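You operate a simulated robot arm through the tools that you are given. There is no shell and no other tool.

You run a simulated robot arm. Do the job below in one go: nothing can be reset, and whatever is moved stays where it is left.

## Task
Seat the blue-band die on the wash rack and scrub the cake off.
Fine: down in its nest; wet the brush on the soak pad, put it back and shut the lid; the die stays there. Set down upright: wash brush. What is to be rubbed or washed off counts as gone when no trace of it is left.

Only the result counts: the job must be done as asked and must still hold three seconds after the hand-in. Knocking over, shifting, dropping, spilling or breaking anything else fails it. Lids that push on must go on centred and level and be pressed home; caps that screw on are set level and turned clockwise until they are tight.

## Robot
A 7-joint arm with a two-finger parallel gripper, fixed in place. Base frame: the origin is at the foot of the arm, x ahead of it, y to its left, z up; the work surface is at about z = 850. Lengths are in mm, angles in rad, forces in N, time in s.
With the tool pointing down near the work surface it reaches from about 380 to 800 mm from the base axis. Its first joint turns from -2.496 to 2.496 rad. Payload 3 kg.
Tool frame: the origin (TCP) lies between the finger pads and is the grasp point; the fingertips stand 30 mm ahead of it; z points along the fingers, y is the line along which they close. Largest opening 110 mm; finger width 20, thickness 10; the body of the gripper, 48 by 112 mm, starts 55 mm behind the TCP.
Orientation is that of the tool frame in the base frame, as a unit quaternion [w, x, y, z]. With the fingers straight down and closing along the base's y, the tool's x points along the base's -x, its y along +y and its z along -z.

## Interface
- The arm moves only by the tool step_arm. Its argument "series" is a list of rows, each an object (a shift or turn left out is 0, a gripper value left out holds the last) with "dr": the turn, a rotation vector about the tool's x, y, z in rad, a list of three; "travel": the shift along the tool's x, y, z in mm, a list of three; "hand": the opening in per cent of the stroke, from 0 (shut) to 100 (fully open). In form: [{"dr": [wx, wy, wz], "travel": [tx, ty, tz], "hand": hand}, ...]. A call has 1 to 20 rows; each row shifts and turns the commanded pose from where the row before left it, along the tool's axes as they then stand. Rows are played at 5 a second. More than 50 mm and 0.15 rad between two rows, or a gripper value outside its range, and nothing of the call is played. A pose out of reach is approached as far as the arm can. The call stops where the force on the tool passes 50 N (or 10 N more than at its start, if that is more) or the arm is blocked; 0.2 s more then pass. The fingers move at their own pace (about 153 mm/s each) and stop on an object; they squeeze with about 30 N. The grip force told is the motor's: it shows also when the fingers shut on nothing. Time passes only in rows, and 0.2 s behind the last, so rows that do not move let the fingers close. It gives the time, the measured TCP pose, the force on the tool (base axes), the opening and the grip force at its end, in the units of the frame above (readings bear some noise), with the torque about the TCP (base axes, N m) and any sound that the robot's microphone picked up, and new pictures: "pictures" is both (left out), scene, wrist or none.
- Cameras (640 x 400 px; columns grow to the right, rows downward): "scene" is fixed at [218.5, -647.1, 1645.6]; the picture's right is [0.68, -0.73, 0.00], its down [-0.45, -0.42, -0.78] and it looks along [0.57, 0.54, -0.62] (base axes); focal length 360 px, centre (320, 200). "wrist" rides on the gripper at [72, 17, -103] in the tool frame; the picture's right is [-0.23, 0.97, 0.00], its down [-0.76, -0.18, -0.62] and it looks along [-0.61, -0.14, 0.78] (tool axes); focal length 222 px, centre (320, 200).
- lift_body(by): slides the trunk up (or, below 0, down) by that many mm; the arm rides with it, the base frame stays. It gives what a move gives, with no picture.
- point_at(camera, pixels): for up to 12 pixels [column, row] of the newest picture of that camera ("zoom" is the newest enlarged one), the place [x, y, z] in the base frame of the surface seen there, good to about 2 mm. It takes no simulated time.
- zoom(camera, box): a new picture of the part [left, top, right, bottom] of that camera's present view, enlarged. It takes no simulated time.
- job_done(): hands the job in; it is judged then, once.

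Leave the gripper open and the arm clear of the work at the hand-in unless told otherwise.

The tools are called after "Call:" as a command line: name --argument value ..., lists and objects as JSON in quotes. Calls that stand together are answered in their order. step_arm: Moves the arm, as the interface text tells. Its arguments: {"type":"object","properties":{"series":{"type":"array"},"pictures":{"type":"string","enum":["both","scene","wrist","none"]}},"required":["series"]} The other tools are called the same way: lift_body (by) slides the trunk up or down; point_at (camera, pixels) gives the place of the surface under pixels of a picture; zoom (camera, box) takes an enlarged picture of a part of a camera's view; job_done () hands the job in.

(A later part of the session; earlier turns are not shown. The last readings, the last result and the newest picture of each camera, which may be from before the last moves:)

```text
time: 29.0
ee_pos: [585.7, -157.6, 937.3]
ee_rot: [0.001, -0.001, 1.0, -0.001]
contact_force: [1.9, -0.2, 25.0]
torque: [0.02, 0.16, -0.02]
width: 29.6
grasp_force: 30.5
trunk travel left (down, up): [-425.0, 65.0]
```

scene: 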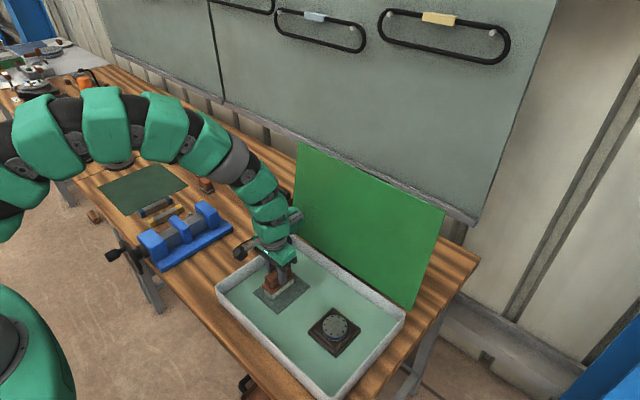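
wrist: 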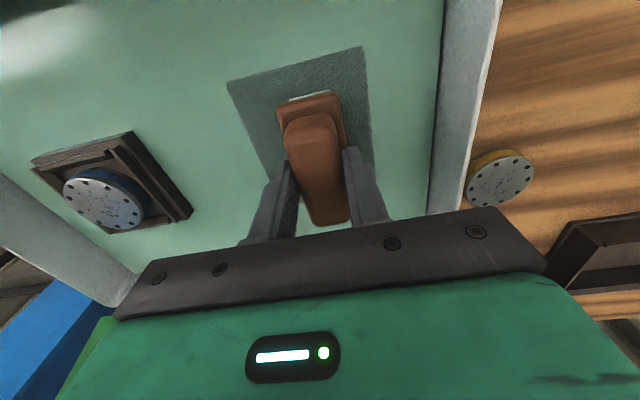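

It's pressing on the pad at 25 N. I'll ease off by 0.7 mm, dwell to soak, then lift.

Call:
step_arm --series '[{"travel": [0, 0, -0.7]}, {}, {}, {}, {}, {}]' --pictures "none"

Call:
step_arm --series '[{"travel": [4, 0, 0]}, {"travel": [-8, 0, 0]}, {"travel": [4, 0, 0]}, {}]'

```text
time: 30.4
ee_pos: [585.0, -156.6, 937.7]
ee_rot: [0.0, -0.001, 1.0, 0.0]
contact_force: [6.6, -1.1, 25.0]
torque: [-0.01, -0.23, 0.04]
width: 29.5
grasp_force: 30.5
trunk travel left (down, up): [-425.0, 65.0]
```

```text
time: 31.4
ee_pos: [585.3, -155.9, 936.8]
ee_rot: [0.0, -0.001, 1.0, 0.0]
contact_force: [-2.0, 2.0, 5.8]
torque: [0.14, 0.36, -0.04]
width: 29.8
grasp_force: 30.4
trunk travel left (down, up): [-425.0, 65.0]
```

scene: 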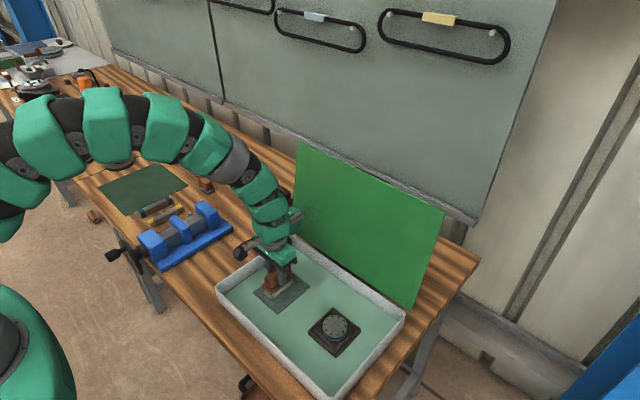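
wrist: 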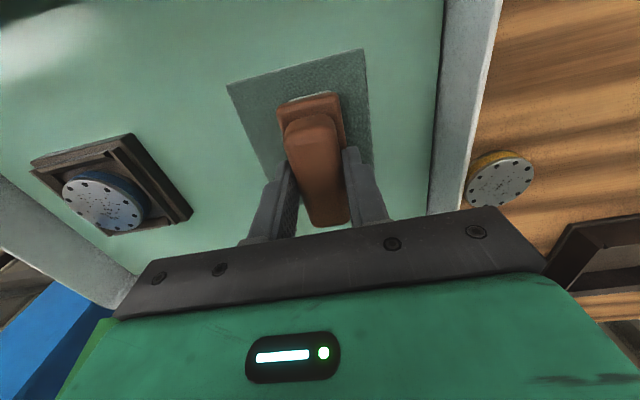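

The force is 5.8 N on the pad after the rub. I'm lifting 60 mm and looking at the bristles.

Call:
step_arm --series '[{"travel": [0, 0, -20]}, {"travel": [0, 0, -40]}, {}]'

Call:
zoom --camera "scene" --box '[235, 230, 325, 310]'

```text
time: 32.2
ee_pos: [585.5, -156.2, 997.3]
ee_rot: [-0.001, -0.001, 1.0, 0.0]
contact_force: [1.0, -0.1, -1.3]
torque: [-0.03, 0.02, 0.04]
width: 29.4
grasp_force: 30.0
trunk travel left (down, up): [-425.0, 65.0]
```

scene: 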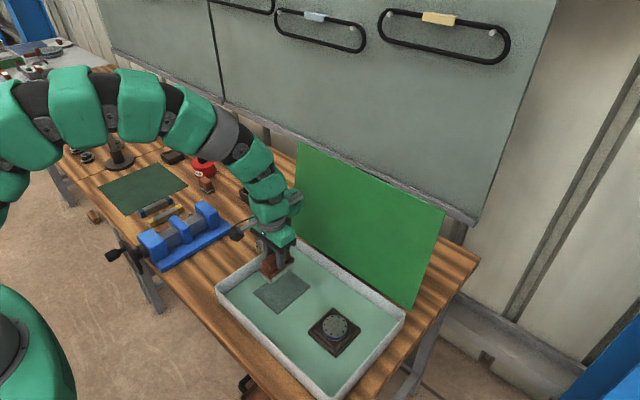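
wrist: 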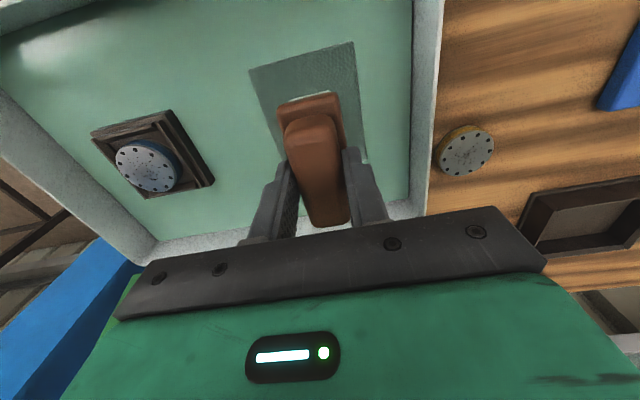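

```text
5.00 times, centred on (280, 270) of scene
```

zoom: 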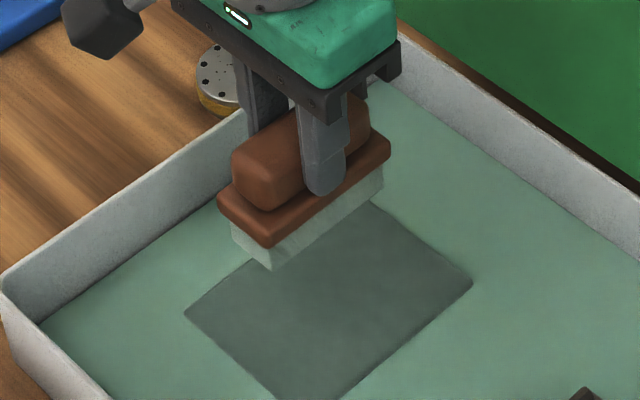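

The bristles look paler and wet. I'm measuring the height of the bristle underside.

Call:
point_at --camera "zoom" --pixels '[[270, 262], [240, 250], [320, 235], [375, 195], [300, 190], [268, 235], [225, 205], [385, 160]]'

```text
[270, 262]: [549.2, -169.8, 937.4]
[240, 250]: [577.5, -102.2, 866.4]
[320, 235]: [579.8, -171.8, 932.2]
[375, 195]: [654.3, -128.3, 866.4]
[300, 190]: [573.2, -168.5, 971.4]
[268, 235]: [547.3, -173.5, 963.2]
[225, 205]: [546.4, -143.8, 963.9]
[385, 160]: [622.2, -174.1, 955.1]
```

The brush underside is about 71 mm below the TCP, so die contact should come at TCP z of about 965.5. I'm moving over the die and lowering to just above contact.

Call:
step_arm --series '[{"travel": [-1, -38.6, 0]}, {"travel": [-1, -38.6, 0]}, {"travel": [-1, -38.6, 0]}, {"travel": [0, -38.6, 0]}, {"travel": [0, -38.6, 0]}, {"travel": [0, 0, 20]}, {"travel": [0, 0, 7]}, {"travel": [0, 0, 2]}, {}]'

```text
time: 34.2
ee_pos: [588.5, -349.6, 968.0]
ee_rot: [-0.001, -0.001, 1.0, 0.0]
contact_force: [0.0, 0.0, -1.0]
torque: [0.02, 0.01, -0.01]
width: 29.6
grasp_force: 29.9
trunk travel left (down, up): [-425.0, 65.0]
```

scene: 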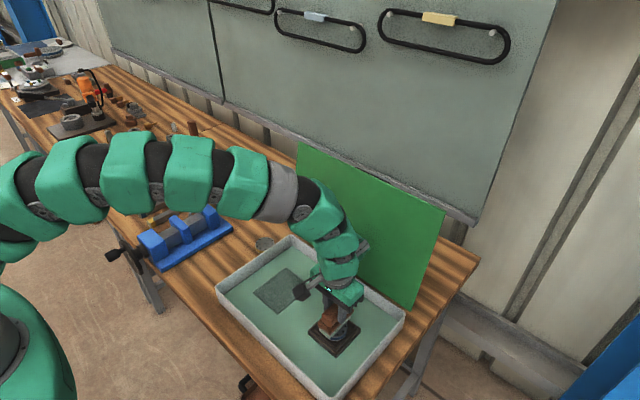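
wrist: 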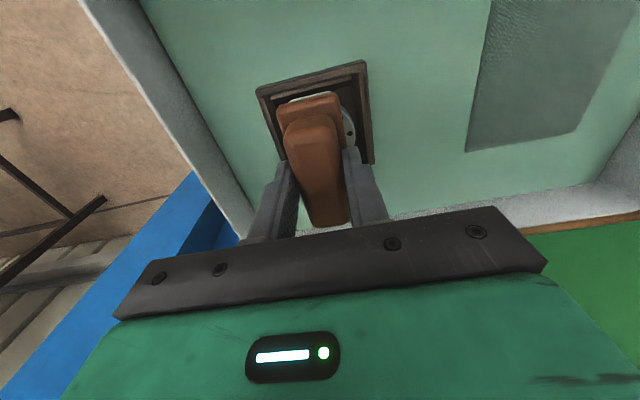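

No contact yet. I'm lowering in half-millimetre steps until light contact.

Call:
step_arm --series '[{"travel": [0, 0, 1]}, {"travel": [0, 0, 0.7]}, {}]' --pictures "none"

```text
time: 35.0
ee_pos: [587.8, -350.6, 965.0]
ee_rot: [-0.001, -0.002, 1.0, 0.0]
contact_force: [-0.5, 0.7, -1.4]
torque: [-0.02, -0.01, 0.01]
width: 29.6
grasp_force: 30.1
trunk travel left (down, up): [-425.0, 65.0]
```

Call:
step_arm --series '[{"travel": [0, 0, 0.7]}, {"travel": [0, 0, 0.6]}, {}]' --pictures "none"

```text
time: 35.8
ee_pos: [589.0, -350.3, 964.5]
ee_rot: [0.001, -0.001, 1.0, 0.0]
contact_force: [0.1, -0.3, -0.1]
torque: [0.02, 0.05, -0.01]
width: 29.4
grasp_force: 29.7
trunk travel left (down, up): [-425.0, 65.0]
```

Contact is just starting. I'm lowering a bit further.

Call:
step_arm --series '[{"travel": [0, 0, 0.6]}, {}]' --pictures "none"

```text
time: 36.4
ee_pos: [588.3, -350.3, 964.8]
ee_rot: [0.0, -0.001, 1.0, 0.0]
contact_force: [-0.6, 0.6, 6.4]
torque: [0.03, 0.2, 0.0]
width: 29.7
grasp_force: 29.7
trunk travel left (down, up): [-425.0, 65.0]
```

Contact is at about 7 N. I'm scrubbing in x with short strokes across three y offsets.

Call:
step_arm --series '[{"travel": [6, 0, 0]}, {"travel": [6, 0, 0]}, {"travel": [-6, 0, 0]}, {"travel": [-6, 0, 0]}, {"travel": [-6, 0, 0]}, {"travel": [-6, 0, 0]}, {"travel": [6, 0, 0]}, {"travel": [6, 0, 0]}, {}]' --pictures "wrist"

```text
time: 38.4
ee_pos: [588.0, -351.5, 965.2]
ee_rot: [0.0, 0.0, 1.0, 0.0]
contact_force: [3.3, 2.5, 8.3]
torque: [0.11, -0.18, -0.03]
width: 29.5
grasp_force: 30.5
trunk travel left (down, up): [-425.0, 65.0]
```

wrist: 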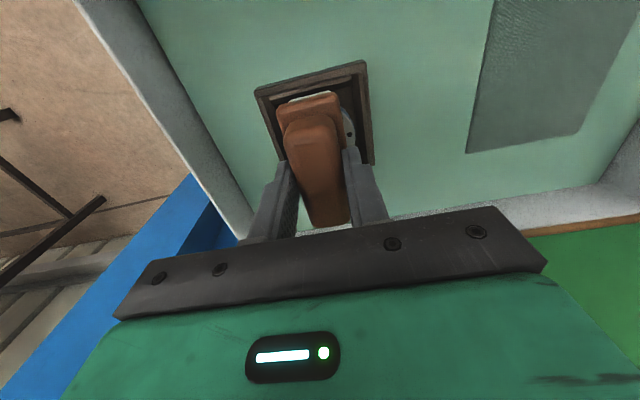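

Force holds near 8 N and nothing moved. I'm shifting to y +12 and scrubbing, then to y -12.

Call:
step_arm --series '[{"travel": [0, 6, 0]}, {"travel": [0, 6, 0]}, {"travel": [6, 0, 0]}, {"travel": [6, 0, 0]}, {"travel": [-6, 0, 0]}, {"travel": [-6, 0, 0]}, {"travel": [-6, 0, 0]}, {"travel": [-6, 0, 0]}, {"travel": [6, 0, 0]}, {"travel": [6, 0, 0]}, {"travel": [0, -6, 0]}, {"travel": [0, -6, 0]}]' --pictures "wrist"

Call:
step_arm --series '[{"travel": [0, -6, 0]}, {"travel": [0, -6, 0]}, {"travel": [6, 0, 0]}, {"travel": [6, 0, 0]}, {"travel": [-6, 0, 0]}, {"travel": [-6, 0, 0]}, {"travel": [-6, 0, 0]}, {"travel": [-6, 0, 0]}, {"travel": [6, 0, 0]}, {"travel": [6, 0, 0]}, {"travel": [0, 6, 0]}, {"travel": [0, 6, 0]}]' --pictures "wrist"

```text
time: 41.0
ee_pos: [587.9, -349.1, 964.7]
ee_rot: [-0.002, -0.001, 1.0, 0.001]
contact_force: [-1.2, 2.7, 8.1]
torque: [0.24, -0.06, 0.02]
width: 29.3
grasp_force: 29.7
trunk travel left (down, up): [-425.0, 65.0]
```

wrist: 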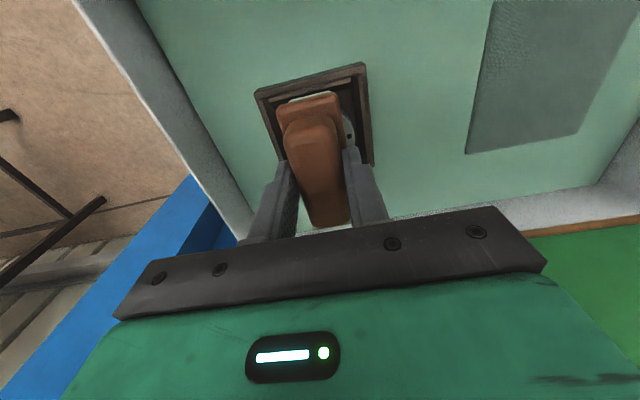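

```text
time: 43.6
ee_pos: [588.4, -350.5, 962.7]
ee_rot: [0.0, 0.0, 1.0, 0.0]
contact_force: [-1.4, -3.6, 10.5]
torque: [-0.27, 0.05, -0.04]
width: 29.5
grasp_force: 30.1
trunk travel left (down, up): [-425.0, 65.0]
```

wrist: 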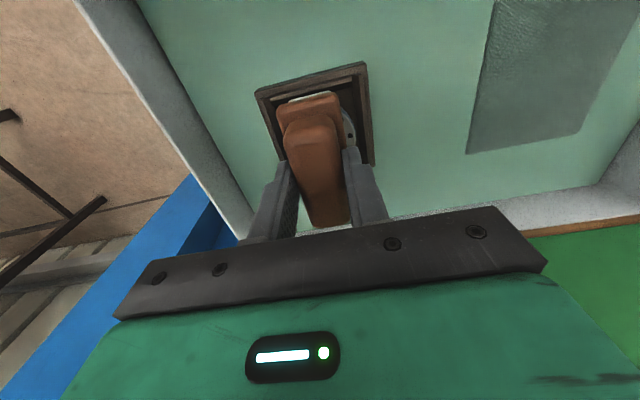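

I'm lifting 40 mm and shifting the brush aside over the tray to inspect the die face.

Call:
step_arm --series '[{"travel": [0, 0, -15]}, {"travel": [0, 0, -30]}, {"travel": [0, 35, 0]}, {"travel": [0, 35, 0]}, {"travel": [0, 30, 0]}, {}]'

Call:
zoom --camera "scene" --box '[290, 290, 380, 370]'

Call:
zoom --camera "wrist" --box '[100, 60, 300, 220]'

```text
time: 45.0
ee_pos: [588.5, -250.2, 1008.6]
ee_rot: [0.0, 0.0, 1.0, 0.0]
contact_force: [0.8, 0.5, -1.2]
torque: [0.0, 0.01, 0.01]
width: 29.6
grasp_force: 29.8
trunk travel left (down, up): [-425.0, 65.0]
```

scene: 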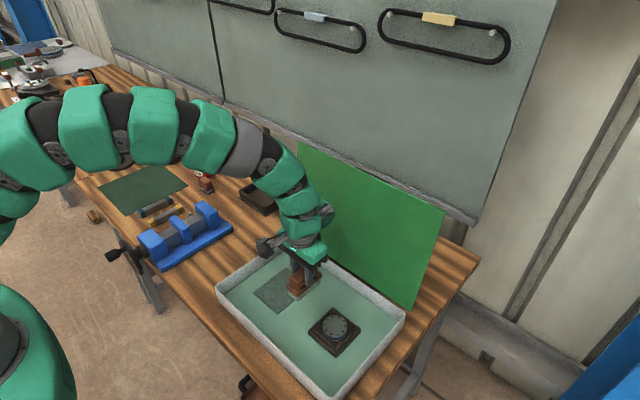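
wrist: 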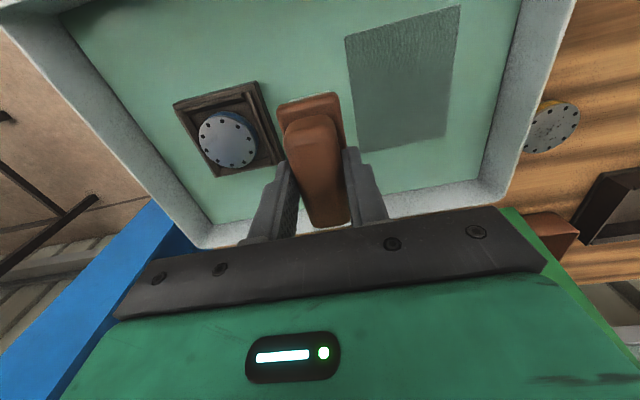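

```text
5.00 times, centred on (335, 330) of scene
```

zoom: 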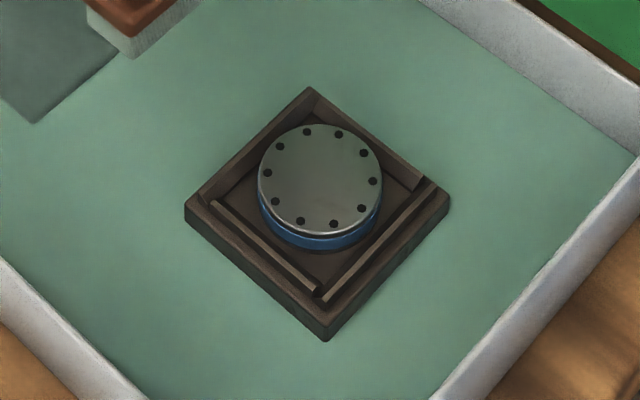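

```text
2.50 times, centred on (200, 140) of wrist
```

zoom: 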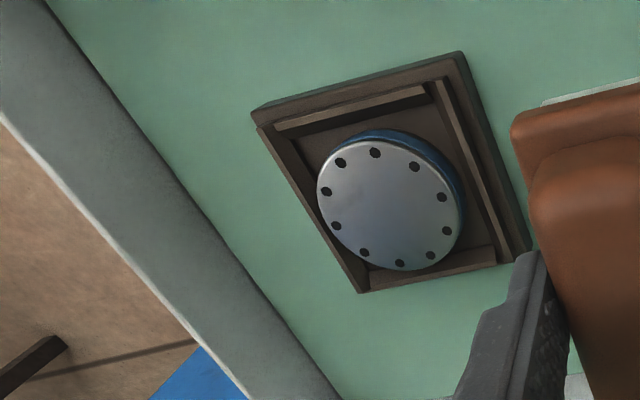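

The face looks clean. I'm zooming tighter for faint traces.

Call:
zoom --camera "wrist" --box '[190, 100, 270, 180]'

Call:
zoom --camera "scene" --box '[318, 308, 354, 346]'

```text
5.00 times, centred on (230, 140) of wrist
```

zoom: 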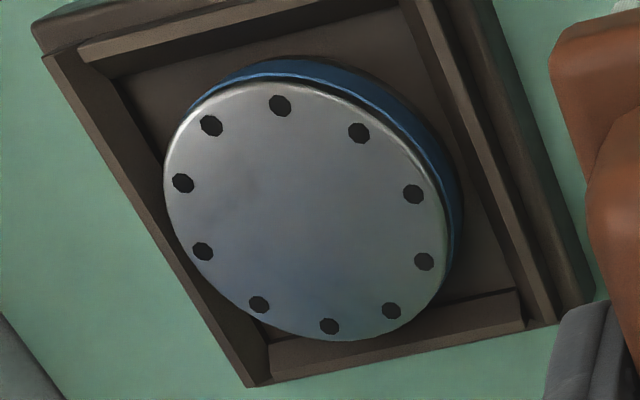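

```text
10.53 times, centred on (336, 327) of scene
```

zoom: 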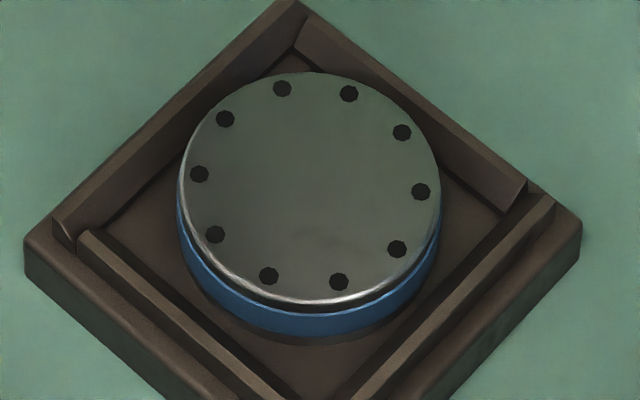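

A faint smudge remains toward the -x, -y side; it could be surface texture. I'll do another, slightly firmer scrub pass to be sure.

Call:
step_arm --series '[{"travel": [0, -35, 0]}, {"travel": [0, -35, 0]}, {"travel": [0, -30, 0]}, {"travel": [0, 0, 30]}, {"travel": [0, 0, 13]}, {"travel": [0, 0, 2]}, {"travel": [0, 0, 0.4]}, {}]' --pictures "none"

Call:
step_arm --series '[{"travel": [0, -6, 0]}, {"travel": [0, -6, 0]}, {"travel": [7, 0, 0]}, {"travel": [7, 0, 0]}, {"travel": [-7, 0, 0]}, {"travel": [-7, 0, 0]}, {"travel": [-7, 0, 0]}, {"travel": [-7, 0, 0]}, {"travel": [7, 0, 0]}, {"travel": [7, 0, 0]}, {"travel": [7, 0, 0]}, {"travel": [7, 0, 0]}, {"travel": [-7, 0, 0]}, {"travel": [-7, 0, 0]}, {"travel": [0, 6, 0]}, {"travel": [0, 6, 0]}]' --pictures "none"

Call:
step_arm --series '[{"travel": [7, 0, 0]}, {"travel": [7, 0, 0]}, {"travel": [-7, 0, 0]}, {"travel": [-7, 0, 0]}, {"travel": [-7, 0, 0]}, {"travel": [-7, 0, 0]}, {"travel": [7, 0, 0]}, {"travel": [7, 0, 0]}, {"travel": [0, 6, 0]}, {"travel": [0, 6, 0]}, {"travel": [7, 0, 0]}, {"travel": [7, 0, 0]}, {"travel": [-7, 0, 0]}, {"travel": [-7, 0, 0]}, {"travel": [-7, 0, 0]}, {"travel": [-7, 0, 0]}, {"travel": [7, 0, 0]}, {"travel": [7, 0, 0]}, {"travel": [0, -6, 0]}, {"travel": [0, -6, 0]}]' --pictures "none"

Call:
step_arm --series '[{"travel": [0, 0, -15]}, {"travel": [0, 0, -30]}, {"travel": [0, 35, 0]}, {"travel": [0, 35, 0]}, {"travel": [0, 30, 0]}, {}]'

Call:
zoom --camera "wrist" --box '[190, 100, 270, 180]'

Call:
zoom --camera "scene" --box '[318, 308, 354, 346]'

```text
time: 46.8
ee_pos: [587.4, -351.2, 963.3]
ee_rot: [0.0, -0.001, 1.0, 0.0]
contact_force: [0.5, 0.1, 3.6]
torque: [0.0, 0.05, 0.0]
width: 29.8
grasp_force: 29.7
trunk travel left (down, up): [-425.0, 65.0]
```

```text
time: 50.2
ee_pos: [588.2, -350.7, 963.5]
ee_rot: [0.001, -0.001, 1.0, -0.001]
contact_force: [-0.2, -4.7, 13.0]
torque: [-0.3, 0.12, 0.04]
width: 29.4
grasp_force: 30.0
trunk travel left (down, up): [-425.0, 65.0]
```

```text
time: 54.4
ee_pos: [586.3, -350.4, 963.5]
ee_rot: [-0.001, -0.001, 1.0, 0.0]
contact_force: [-0.3, 2.8, 4.6]
torque: [0.13, -0.15, 0.06]
width: 29.5
grasp_force: 29.4
trunk travel left (down, up): [-425.0, 65.0]
```

```text
time: 55.8
ee_pos: [587.7, -250.9, 1008.5]
ee_rot: [-0.001, 0.0, 1.0, 0.0]
contact_force: [-0.4, -0.7, -1.3]
torque: [-0.01, 0.01, 0.01]
width: 29.7
grasp_force: 30.2
trunk travel left (down, up): [-425.0, 65.0]
```

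scene: 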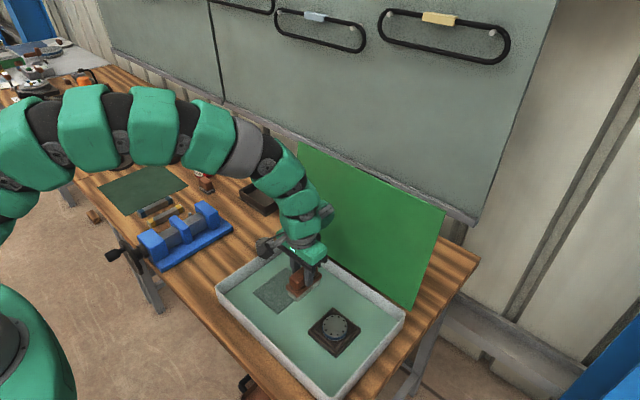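
wrist: 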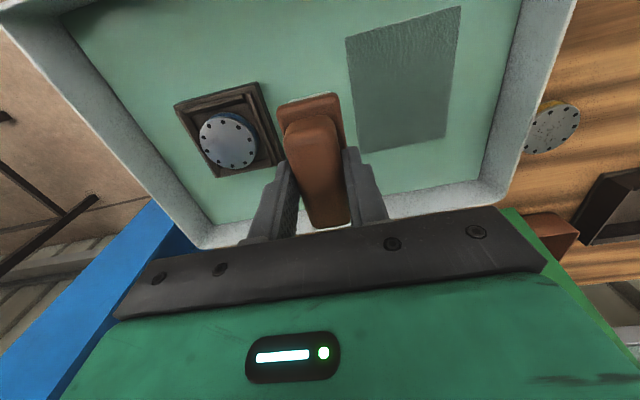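

```text
5.00 times, centred on (230, 140) of wrist
```

zoom: 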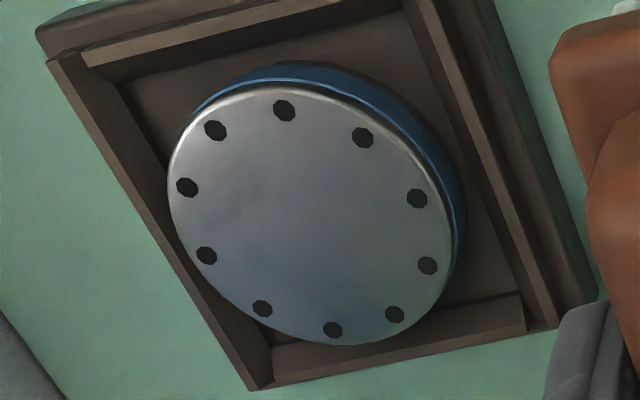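

```text
10.53 times, centred on (336, 327) of scene
```

zoom: 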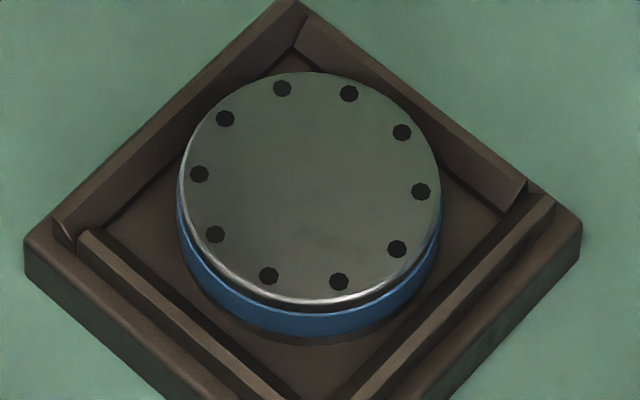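

The smudge shifts with the viewing conditions, so it's just a reflection. The cake is gone. I'm carrying the brush back to its original spot, reversing my moves (x -51, y +265.5).

Call:
step_arm --series '[{"travel": [6.375, 33.19, 0]}, {"travel": [6.375, 33.19, 0]}, {"travel": [6.375, 33.19, 0]}, {"travel": [6.375, 33.19, 0]}, {"travel": [6.375, 33.19, 0]}, {"travel": [6.375, 33.19, 0]}, {"travel": [6.375, 33.19, 0]}, {"travel": [6.375, 33.17, 0]}, {"travel": [0, 0, 30]}, {"travel": [0, 0, 30]}, {"travel": [0, 0, 15]}, {}]'

```text
time: 58.4
ee_pos: [537.3, 15.4, 934.5]
ee_rot: [-0.001, -0.001, 1.0, 0.0]
contact_force: [-0.7, 0.7, -1.4]
torque: [0.0, 0.04, -0.03]
width: 29.4
grasp_force: 30.2
trunk travel left (down, up): [-425.0, 65.0]
```

scene: 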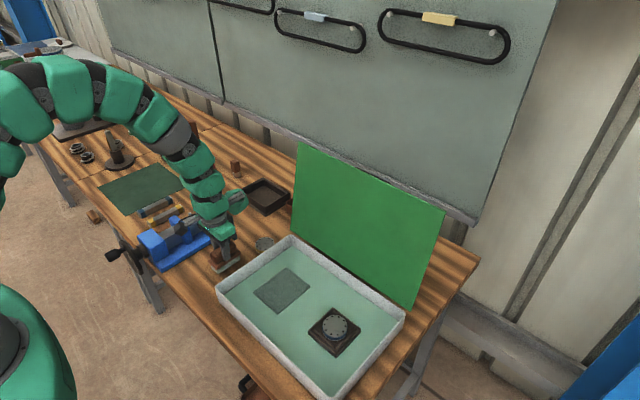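
wrist: 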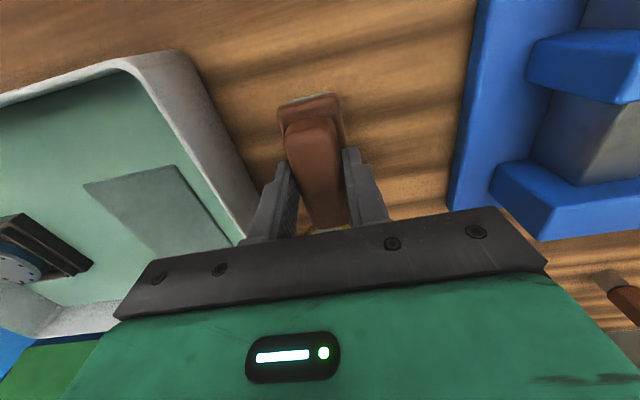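

The brush is above its spot, 13 mm up. I'm lowering slowly until it touches.

Call:
step_arm --series '[{"travel": [0, 0, 6]}, {"travel": [0, 0, 4]}, {"travel": [0, 0, 1.5]}, {"travel": [0, 0, 1]}, {}]' --pictures "none"

```text
time: 59.6
ee_pos: [537.8, 15.7, 922.0]
ee_rot: [0.001, -0.001, 1.0, 0.0]
contact_force: [-0.5, -1.2, -1.4]
torque: [-0.02, 0.0, -0.02]
width: 29.4
grasp_force: 30.1
trunk travel left (down, up): [-425.0, 65.0]
```

Call:
step_arm --series '[{"travel": [0, 0, 0.8]}, {"travel": [0, 0, 0.7]}, {}]' --pictures "none"

```text
time: 60.4
ee_pos: [536.8, 16.4, 919.7]
ee_rot: [0.0, -0.001, 1.0, 0.0]
contact_force: [0.0, -0.1, -1.2]
torque: [0.02, 0.02, -0.01]
width: 29.7
grasp_force: 29.7
trunk travel left (down, up): [-425.0, 65.0]
```

Still no contact. I'm continuing with small steps.

Call:
step_arm --series '[{"travel": [0, 0, 0.6]}, {"travel": [0, 0, 0.6]}, {}]' --pictures "none"

```text
time: 61.2
ee_pos: [536.5, 15.9, 919.2]
ee_rot: [0.0, -0.001, 1.0, -0.001]
contact_force: [-0.4, -0.6, 4.6]
torque: [0.02, -0.26, -0.01]
width: 29.7
grasp_force: 29.4
trunk travel left (down, up): [-425.0, 65.0]
```

The brush is down on the table at about 5 N. I'm opening to about 60 mm and rising straight up.

Call:
step_arm --series '[{"hand": 35}, {"hand": 55}, {}, {"travel": [0, 0, -20]}, {"travel": [0, 0, -40]}, {"travel": [0, 0, -40]}, {"travel": [0, 0, -40]}, {}]'

Call:
zoom --camera "scene" --box '[195, 235, 265, 290]'

```text
time: 63.0
ee_pos: [536.8, 14.6, 1057.9]
ee_rot: [0.0, -0.001, 1.0, 0.0]
contact_force: [0.3, -0.2, -1.1]
torque: [0.04, -0.03, 0.0]
width: 60.5
grasp_force: 0.0
trunk travel left (down, up): [-425.0, 65.0]
```

scene: 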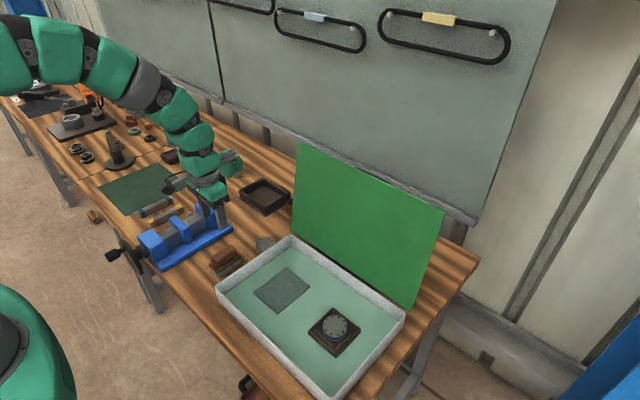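
wrist: 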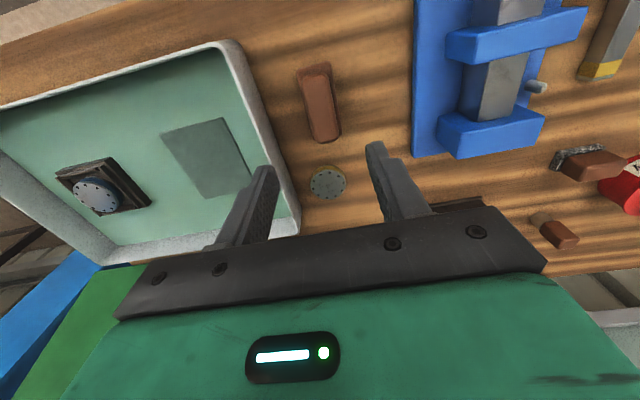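

```text
7.27 times, centred on (230, 262) of scene
```

zoom: 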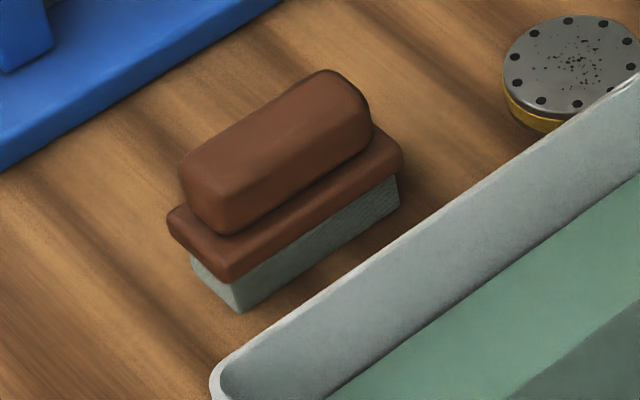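

The brush is back in its place, upright. Now for the lid: I'm measuring its face and top edge in the scene picture.

Call:
point_at --camera "scene" --pixels '[[300, 145], [320, 155], [340, 165], [370, 179], [400, 193], [440, 213], [320, 200], [320, 230], [370, 240], [370, 265], [400, 285], [296, 200]]'

Call:
zoom --camera "scene" --box '[270, 130, 450, 320]'

```text
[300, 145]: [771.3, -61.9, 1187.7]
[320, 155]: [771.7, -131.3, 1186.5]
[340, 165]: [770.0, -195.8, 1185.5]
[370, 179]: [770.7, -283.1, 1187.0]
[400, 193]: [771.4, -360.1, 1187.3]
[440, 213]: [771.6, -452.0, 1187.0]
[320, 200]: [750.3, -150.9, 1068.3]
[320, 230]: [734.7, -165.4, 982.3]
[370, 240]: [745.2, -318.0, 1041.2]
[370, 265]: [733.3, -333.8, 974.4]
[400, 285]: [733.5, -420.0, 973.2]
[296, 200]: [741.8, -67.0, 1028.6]
```

```text
2.11 times, centred on (360, 225) of scene
```

zoom: 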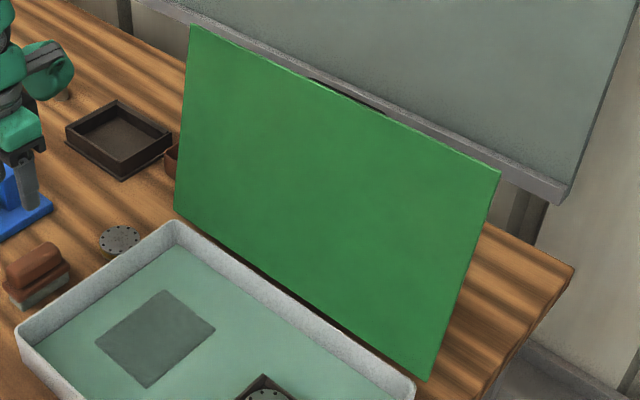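

The lid's top edge is at x≈771, z≈1187 and the hinge is near x 722, z 910. I'll raise to z≈1290 in front of the lid and turn the gripper 90° so the fingers can straddle the top edge.

Call:
step_arm --series '[{"travel": [-7.9, -15.6, -29]}, {"travel": [-7.9, -15.6, -29]}, {"travel": [-7.9, -15.6, -29]}, {"travel": [-7.9, -15.6, -29]}, {"travel": [-7.9, -15.6, -29]}, {"travel": [-7.9, -15.6, -29]}, {"travel": [-7.9, -15.6, -29]}, {"travel": [-7.9, -15.6, -29]}, {}]' --pictures "none"

Call:
step_arm --series '[{"dr": [0, 0, 0.1428]}, {"dr": [0, 0, 0.1428]}, {"dr": [0, 0, 0.1428]}, {"dr": [0, 0, 0.1428]}, {"dr": [0, 0, 0.1428]}, {"dr": [0, 0, 0.1428]}, {"dr": [0, 0, 0.1428]}, {"dr": [0, 0, 0.1428]}, {"dr": [0, 0, 0.1428]}, {"dr": [0, 0, 0.1428]}, {"dr": [0, 0, 0.1428]}, {}]'

```text
time: 65.0
ee_pos: [601.1, -109.0, 1290.0]
ee_rot: [-0.002, -0.001, 1.0, 0.001]
contact_force: [-0.4, 0.9, 0.1]
torque: [0.0, 0.0, 0.02]
width: 60.3
grasp_force: 0.1
trunk travel left (down, up): [-425.0, 65.0]
```

```text
time: 67.6
ee_pos: [600.9, -109.8, 1290.7]
ee_rot: [0.0, 0.707, 0.707, -0.001]
contact_force: [-0.1, 0.3, 0.0]
torque: [-0.01, 0.0, -0.03]
width: 60.8
grasp_force: 0.0
trunk travel left (down, up): [-425.0, 65.0]
```

scene: 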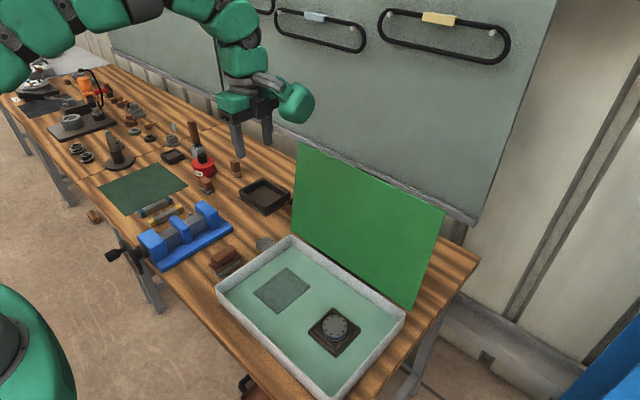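
wrist: 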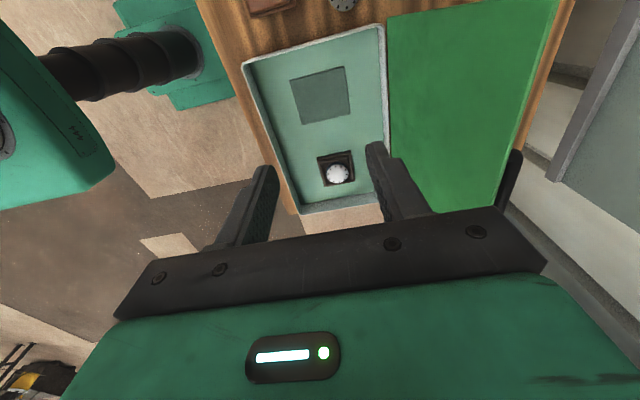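

The gripper is turned: tool x now points to +y and tool y to +x. A dark bar shows at the lid's top edge near wrist (512, 180). I'll zoom in on it.

Call:
zoom --camera "wrist" --box '[370, 0, 590, 230]'

Call:
point_at --camera "wrist" --pixels '[[513, 165], [507, 195], [540, 60], [525, 120], [560, 170], [518, 150], [390, 100], [450, 205], [545, 30]]'

```text
1.74 times, centred on (480, 115) of wrist
```

zoom: 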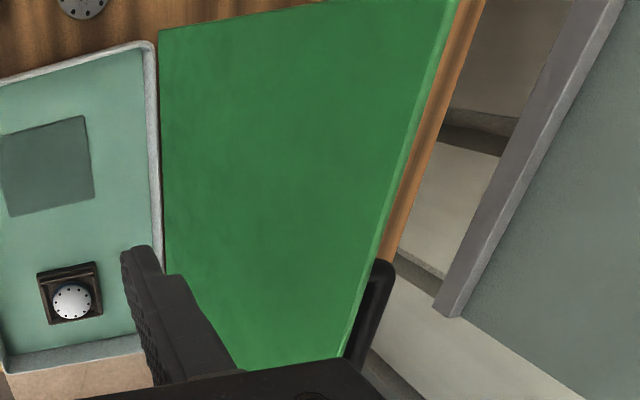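

```text
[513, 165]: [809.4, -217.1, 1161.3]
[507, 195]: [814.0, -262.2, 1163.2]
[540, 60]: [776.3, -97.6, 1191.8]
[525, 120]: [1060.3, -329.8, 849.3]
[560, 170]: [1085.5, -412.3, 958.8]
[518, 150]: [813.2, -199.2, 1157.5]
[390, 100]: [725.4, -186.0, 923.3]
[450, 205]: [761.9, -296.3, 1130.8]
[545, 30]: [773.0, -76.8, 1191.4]
```

There's a bow handle behind the lid near the top, its bar around (811, -199…-315, 1160). I'll first bring the lid to about vertical by straddling its top edge at y≈-115, clear of the handle. Moving over the edge at a safe height now.

Call:
step_arm --series '[{"travel": [0, 29, 0]}, {"travel": [0, 29, 0]}, {"travel": [0, 29, 0]}, {"travel": [0, 29, 0]}, {"travel": [0, 29, 0]}, {"travel": [-5, 29, 0]}, {}]'

```text
time: 69.2
ee_pos: [686.1, -108.4, 1286.1]
ee_rot: [0.0, 0.707, 0.708, -0.001]
contact_force: [0.5, 0.4, 0.6]
torque: [-0.02, 0.02, 0.01]
width: 60.4
grasp_force: 0.0
out of reach, approached as far as the arm can: row 3, 4, 5, 6
trunk travel left (down, up): [-425.0, 65.0]
```

scene: 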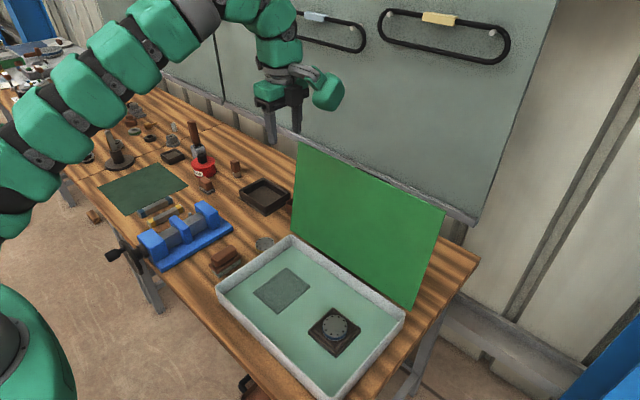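
wrist: 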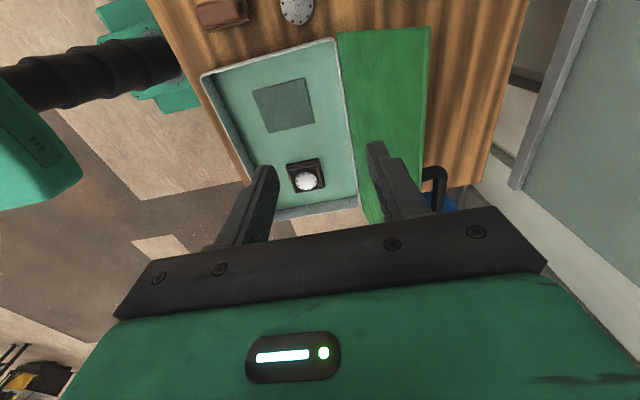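

At this height the arm only reaches x≈686 with the tool straight down. I'll draw back, raise the trunk and tilt the tool forward to gain reach.

Call:
step_arm --series '[{"travel": [0, -40, 0]}, {"travel": [0, -40, 0]}, {}]' --pictures "none"

Call:
lift_body --by 65

```text
time: 70.0
ee_pos: [604.4, -107.0, 1286.7]
ee_rot: [0.0, 0.706, 0.708, 0.0]
contact_force: [-0.4, -0.4, 0.9]
torque: [0.0, 0.01, 0.06]
width: 60.3
grasp_force: 0.1
trunk travel left (down, up): [-425.0, 65.0]
```

```text
time: 71.0
ee_pos: [604.8, -107.4, 1352.5]
ee_rot: [0.0, 0.706, 0.708, 0.0]
contact_force: [0.4, -0.6, -1.7]
torque: [0.02, -0.01, 0.01]
width: 60.6
grasp_force: 0.1
trunk travel left (down, up): [-490.0, 0.0]
```

The trunk is up 65 mm. I'm tilting the tool 0.7 rad forward, with the opening at about 90 mm.

Call:
step_arm --series '[{"dr": [-0.14, 0, 0], "hand": 82}, {"dr": [-0.14, 0, 0]}, {"dr": [-0.14, 0, 0]}, {"dr": [-0.14, 0, 0]}, {"dr": [-0.14, 0, 0]}, {}]'

```text
time: 72.4
ee_pos: [605.4, -108.2, 1351.6]
ee_rot: [0.242, 0.664, 0.665, 0.242]
contact_force: [0.5, -0.7, 0.1]
torque: [0.0, 0.0, -0.01]
width: 90.6
grasp_force: 0.0
trunk travel left (down, up): [-490.0, 0.0]
```

scene: 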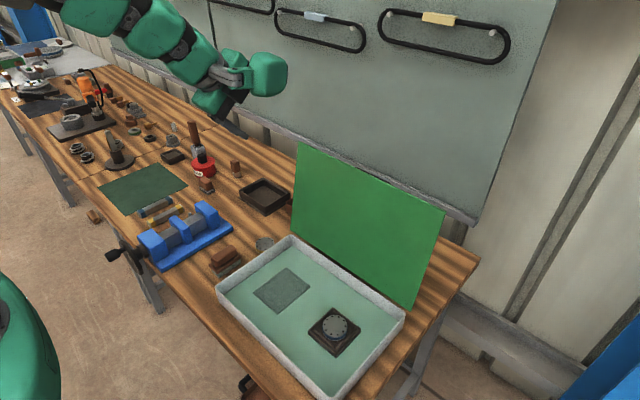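
wrist: 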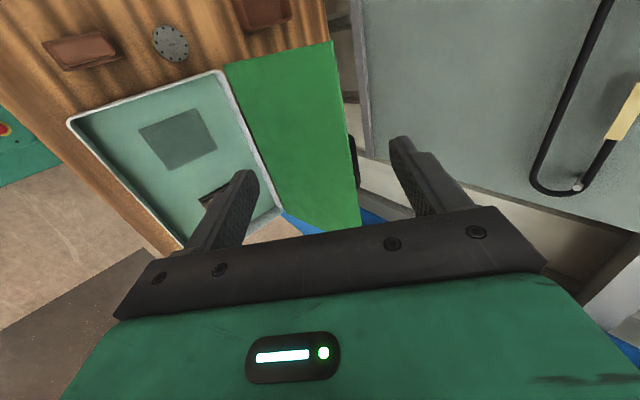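

The tilt is good. I'm moving to the stand-off point (694, -115, 1285), in line with the lid's top edge.

Call:
step_arm --series '[{"travel": [-1.75, 6.4, 27]}, {"travel": [-1.75, 6.4, 27]}, {"travel": [-1.75, 6.4, 27]}, {"travel": [-1.75, 6.4, 27]}, {}]'

```text
time: 73.6
ee_pos: [694.4, -115.0, 1286.5]
ee_rot: [0.242, 0.664, 0.665, 0.242]
contact_force: [-0.4, -0.3, -0.1]
torque: [0.04, 0.04, -0.03]
width: 90.0
grasp_force: 0.0
trunk travel left (down, up): [-490.0, 0.0]
```

scene: 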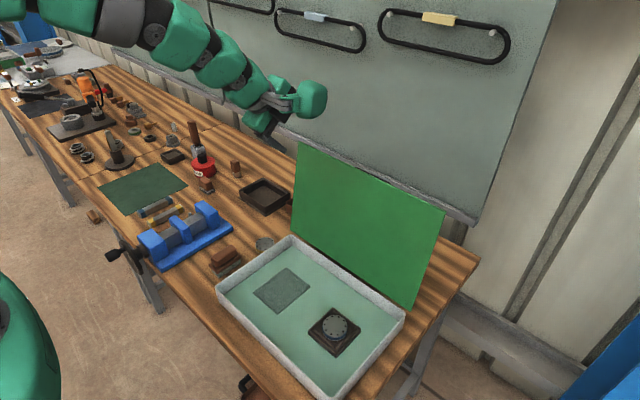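
wrist: 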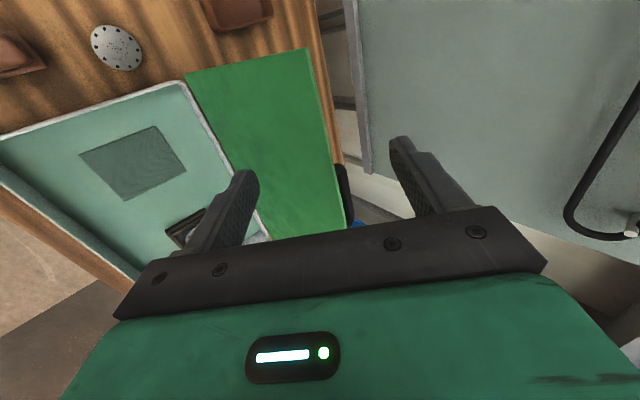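

I'm checking where the arm's green side part (scene 312, 98) sits, so it clears the lid.

Call:
point_at --camera "scene" --pixels '[[312, 98], [302, 108], [322, 112], [312, 117], [262, 120], [278, 112], [298, 88]]'

Call:
zoom --camera "scene" --box '[220, 50, 360, 170]'

```text
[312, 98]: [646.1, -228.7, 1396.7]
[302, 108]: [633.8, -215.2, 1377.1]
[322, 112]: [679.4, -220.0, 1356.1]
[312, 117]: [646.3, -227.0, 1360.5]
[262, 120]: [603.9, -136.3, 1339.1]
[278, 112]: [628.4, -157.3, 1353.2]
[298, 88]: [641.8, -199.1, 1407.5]
```

```text
3.33 times, centred on (290, 110) of scene
```

zoom: 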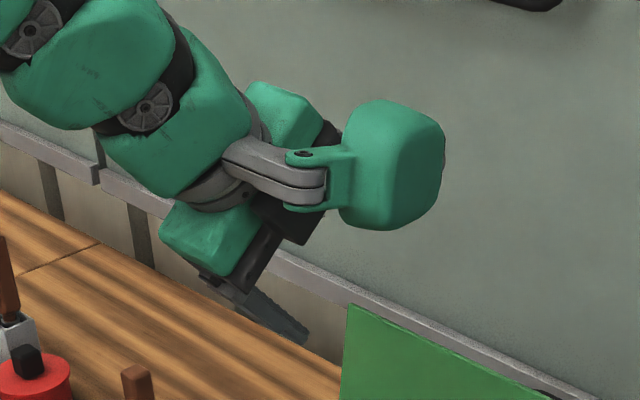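

After the approach that part will still be about 65 mm above the lid top. I'm moving in along the tool axis.

Call:
step_arm --series '[{"travel": [0, 0, 30]}, {"travel": [0, 0, 30]}, {"travel": [0, 0, 30]}, {"travel": [0, 0, 20]}, {}]'

```text
time: 74.8
ee_pos: [764.4, -113.4, 1203.2]
ee_rot: [0.242, 0.664, 0.664, 0.243]
contact_force: [0.6, 0.9, 0.4]
torque: [-0.01, 0.02, 0.01]
width: 90.4
grasp_force: 0.1
trunk travel left (down, up): [-490.0, 0.0]
```

scene: 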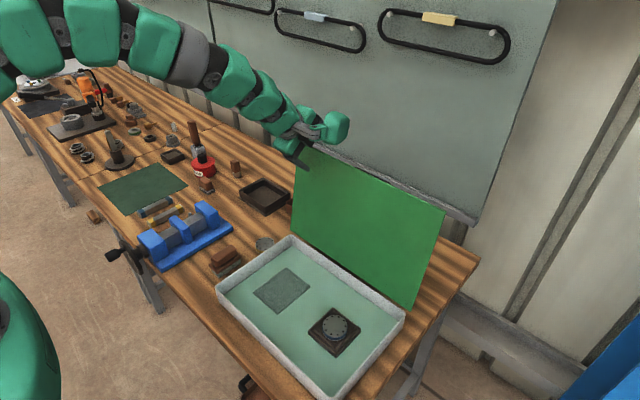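
wrist: 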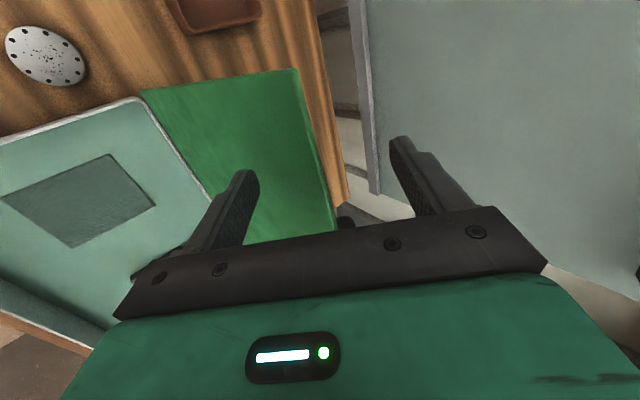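

The tips overlap the edge by about 13 mm. For a surer pull I'll use closed fingers as a hook behind the edge: back off 30 mm, close, shift up 16 mm, then go forward 45 mm.

Call:
step_arm --series '[{"travel": [0, 0, -30]}, {"hand": 0}, {"travel": [0, 8, 0]}, {"travel": [0, 8, 0]}, {}, {"travel": [0, 0, 15]}, {"travel": [0, 0, 15]}, {"travel": [0, 0, 15]}, {}]'

```text
time: 76.8
ee_pos: [788.0, -114.2, 1203.0]
ee_rot: [0.243, 0.663, 0.665, 0.243]
contact_force: [1.2, 0.1, 11.6]
torque: [-0.01, 0.11, -0.01]
width: 0.3
grasp_force: 30.2
trunk travel left (down, up): [-490.0, 0.0]
```

scene: 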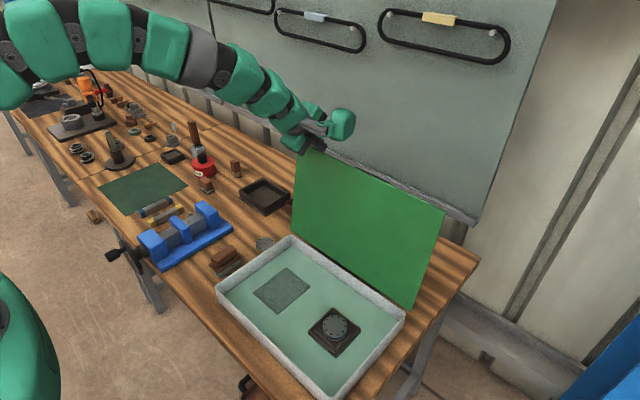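
wrist: 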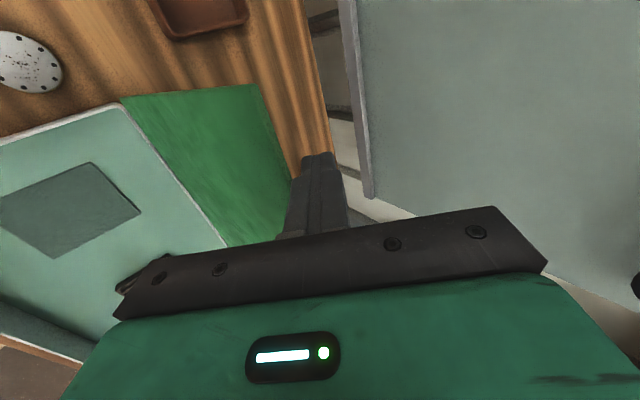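

The hook rests on the lid's edge at about 12 N. I'm pulling it forward along the arc in small steps.

Call:
step_arm --series '[{"travel": [0, -6.9, -7.3]}, {"travel": [0, -6.9, -7.3]}, {}]'

```text
time: 77.6
ee_pos: [767.7, -114.5, 1204.8]
ee_rot: [0.243, 0.663, 0.665, 0.243]
contact_force: [5.5, 2.4, 24.0]
torque: [0.06, 0.19, -0.04]
width: 0.1
grasp_force: 30.2
trunk travel left (down, up): [-490.0, 0.0]
```

scene: 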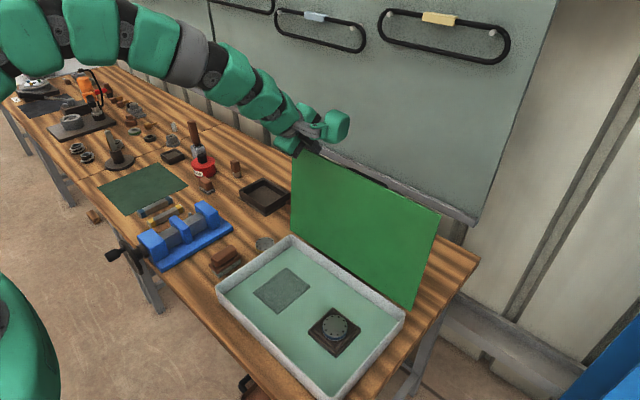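
wrist: 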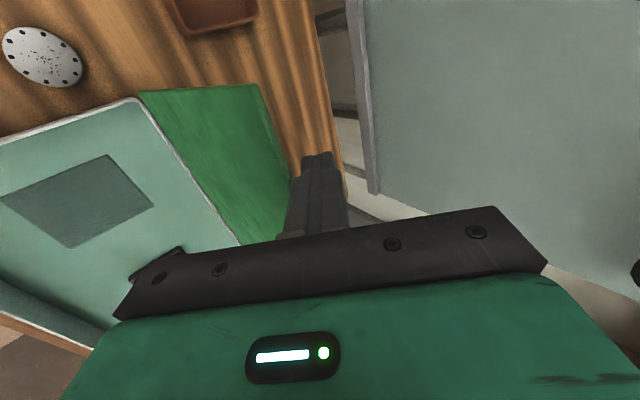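

The lid is swinging forward. The downward load is 24 N, so I'm adding more upward motion to ease it.

Call:
step_arm --series '[{"travel": [0, -5.6, -8.8]}, {"travel": [0, -6.0, -8.3]}, {"travel": [0, -6.5, -7.8]}, {}]'

Call:
point_at --camera "scene" --pixels '[[320, 170], [320, 230], [400, 210], [400, 285], [370, 200]]'

```text
time: 78.6
ee_pos: [737.6, -115.0, 1210.0]
ee_rot: [0.242, 0.664, 0.665, 0.242]
contact_force: [-0.4, -0.2, 0.1]
torque: [0.01, -0.02, -0.01]
width: 0.0
grasp_force: 30.5
trunk travel left (down, up): [-490.0, 0.0]
```

scene: 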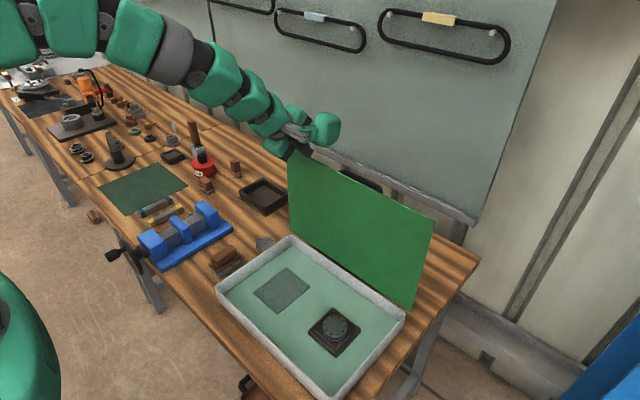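
wrist: 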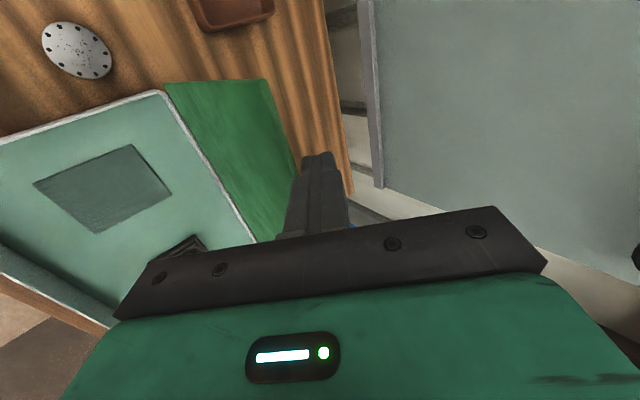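

```text
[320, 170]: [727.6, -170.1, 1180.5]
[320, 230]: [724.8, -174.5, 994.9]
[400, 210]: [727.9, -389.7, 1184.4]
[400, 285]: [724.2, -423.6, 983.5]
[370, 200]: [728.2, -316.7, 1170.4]
```

The lid is now about vertical, with front face x≈728, and the force is zero. I'm waiting a moment to see whether it holds.

Call:
step_arm --series '[{}, {}, {}, {}]' --pictures "scene"

Call:
point_at --camera "scene" --pixels '[[320, 170], [320, 230], [400, 210], [400, 285], [370, 200]]'

```text
time: 79.6
ee_pos: [737.2, -114.6, 1209.4]
ee_rot: [0.242, 0.664, 0.665, 0.242]
contact_force: [-1.2, 0.2, 0.0]
torque: [-0.02, 0.0, -0.01]
width: 0.0
grasp_force: 30.6
trunk travel left (down, up): [-490.0, 0.0]
```

scene: 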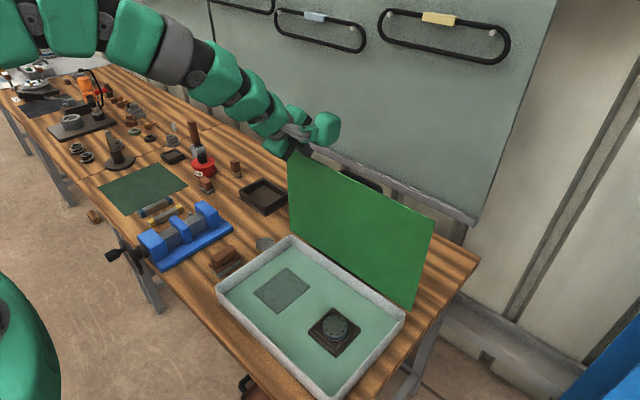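

```text
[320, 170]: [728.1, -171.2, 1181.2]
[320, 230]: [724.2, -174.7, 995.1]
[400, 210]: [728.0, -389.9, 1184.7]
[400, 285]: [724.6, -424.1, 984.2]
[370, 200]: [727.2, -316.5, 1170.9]
```

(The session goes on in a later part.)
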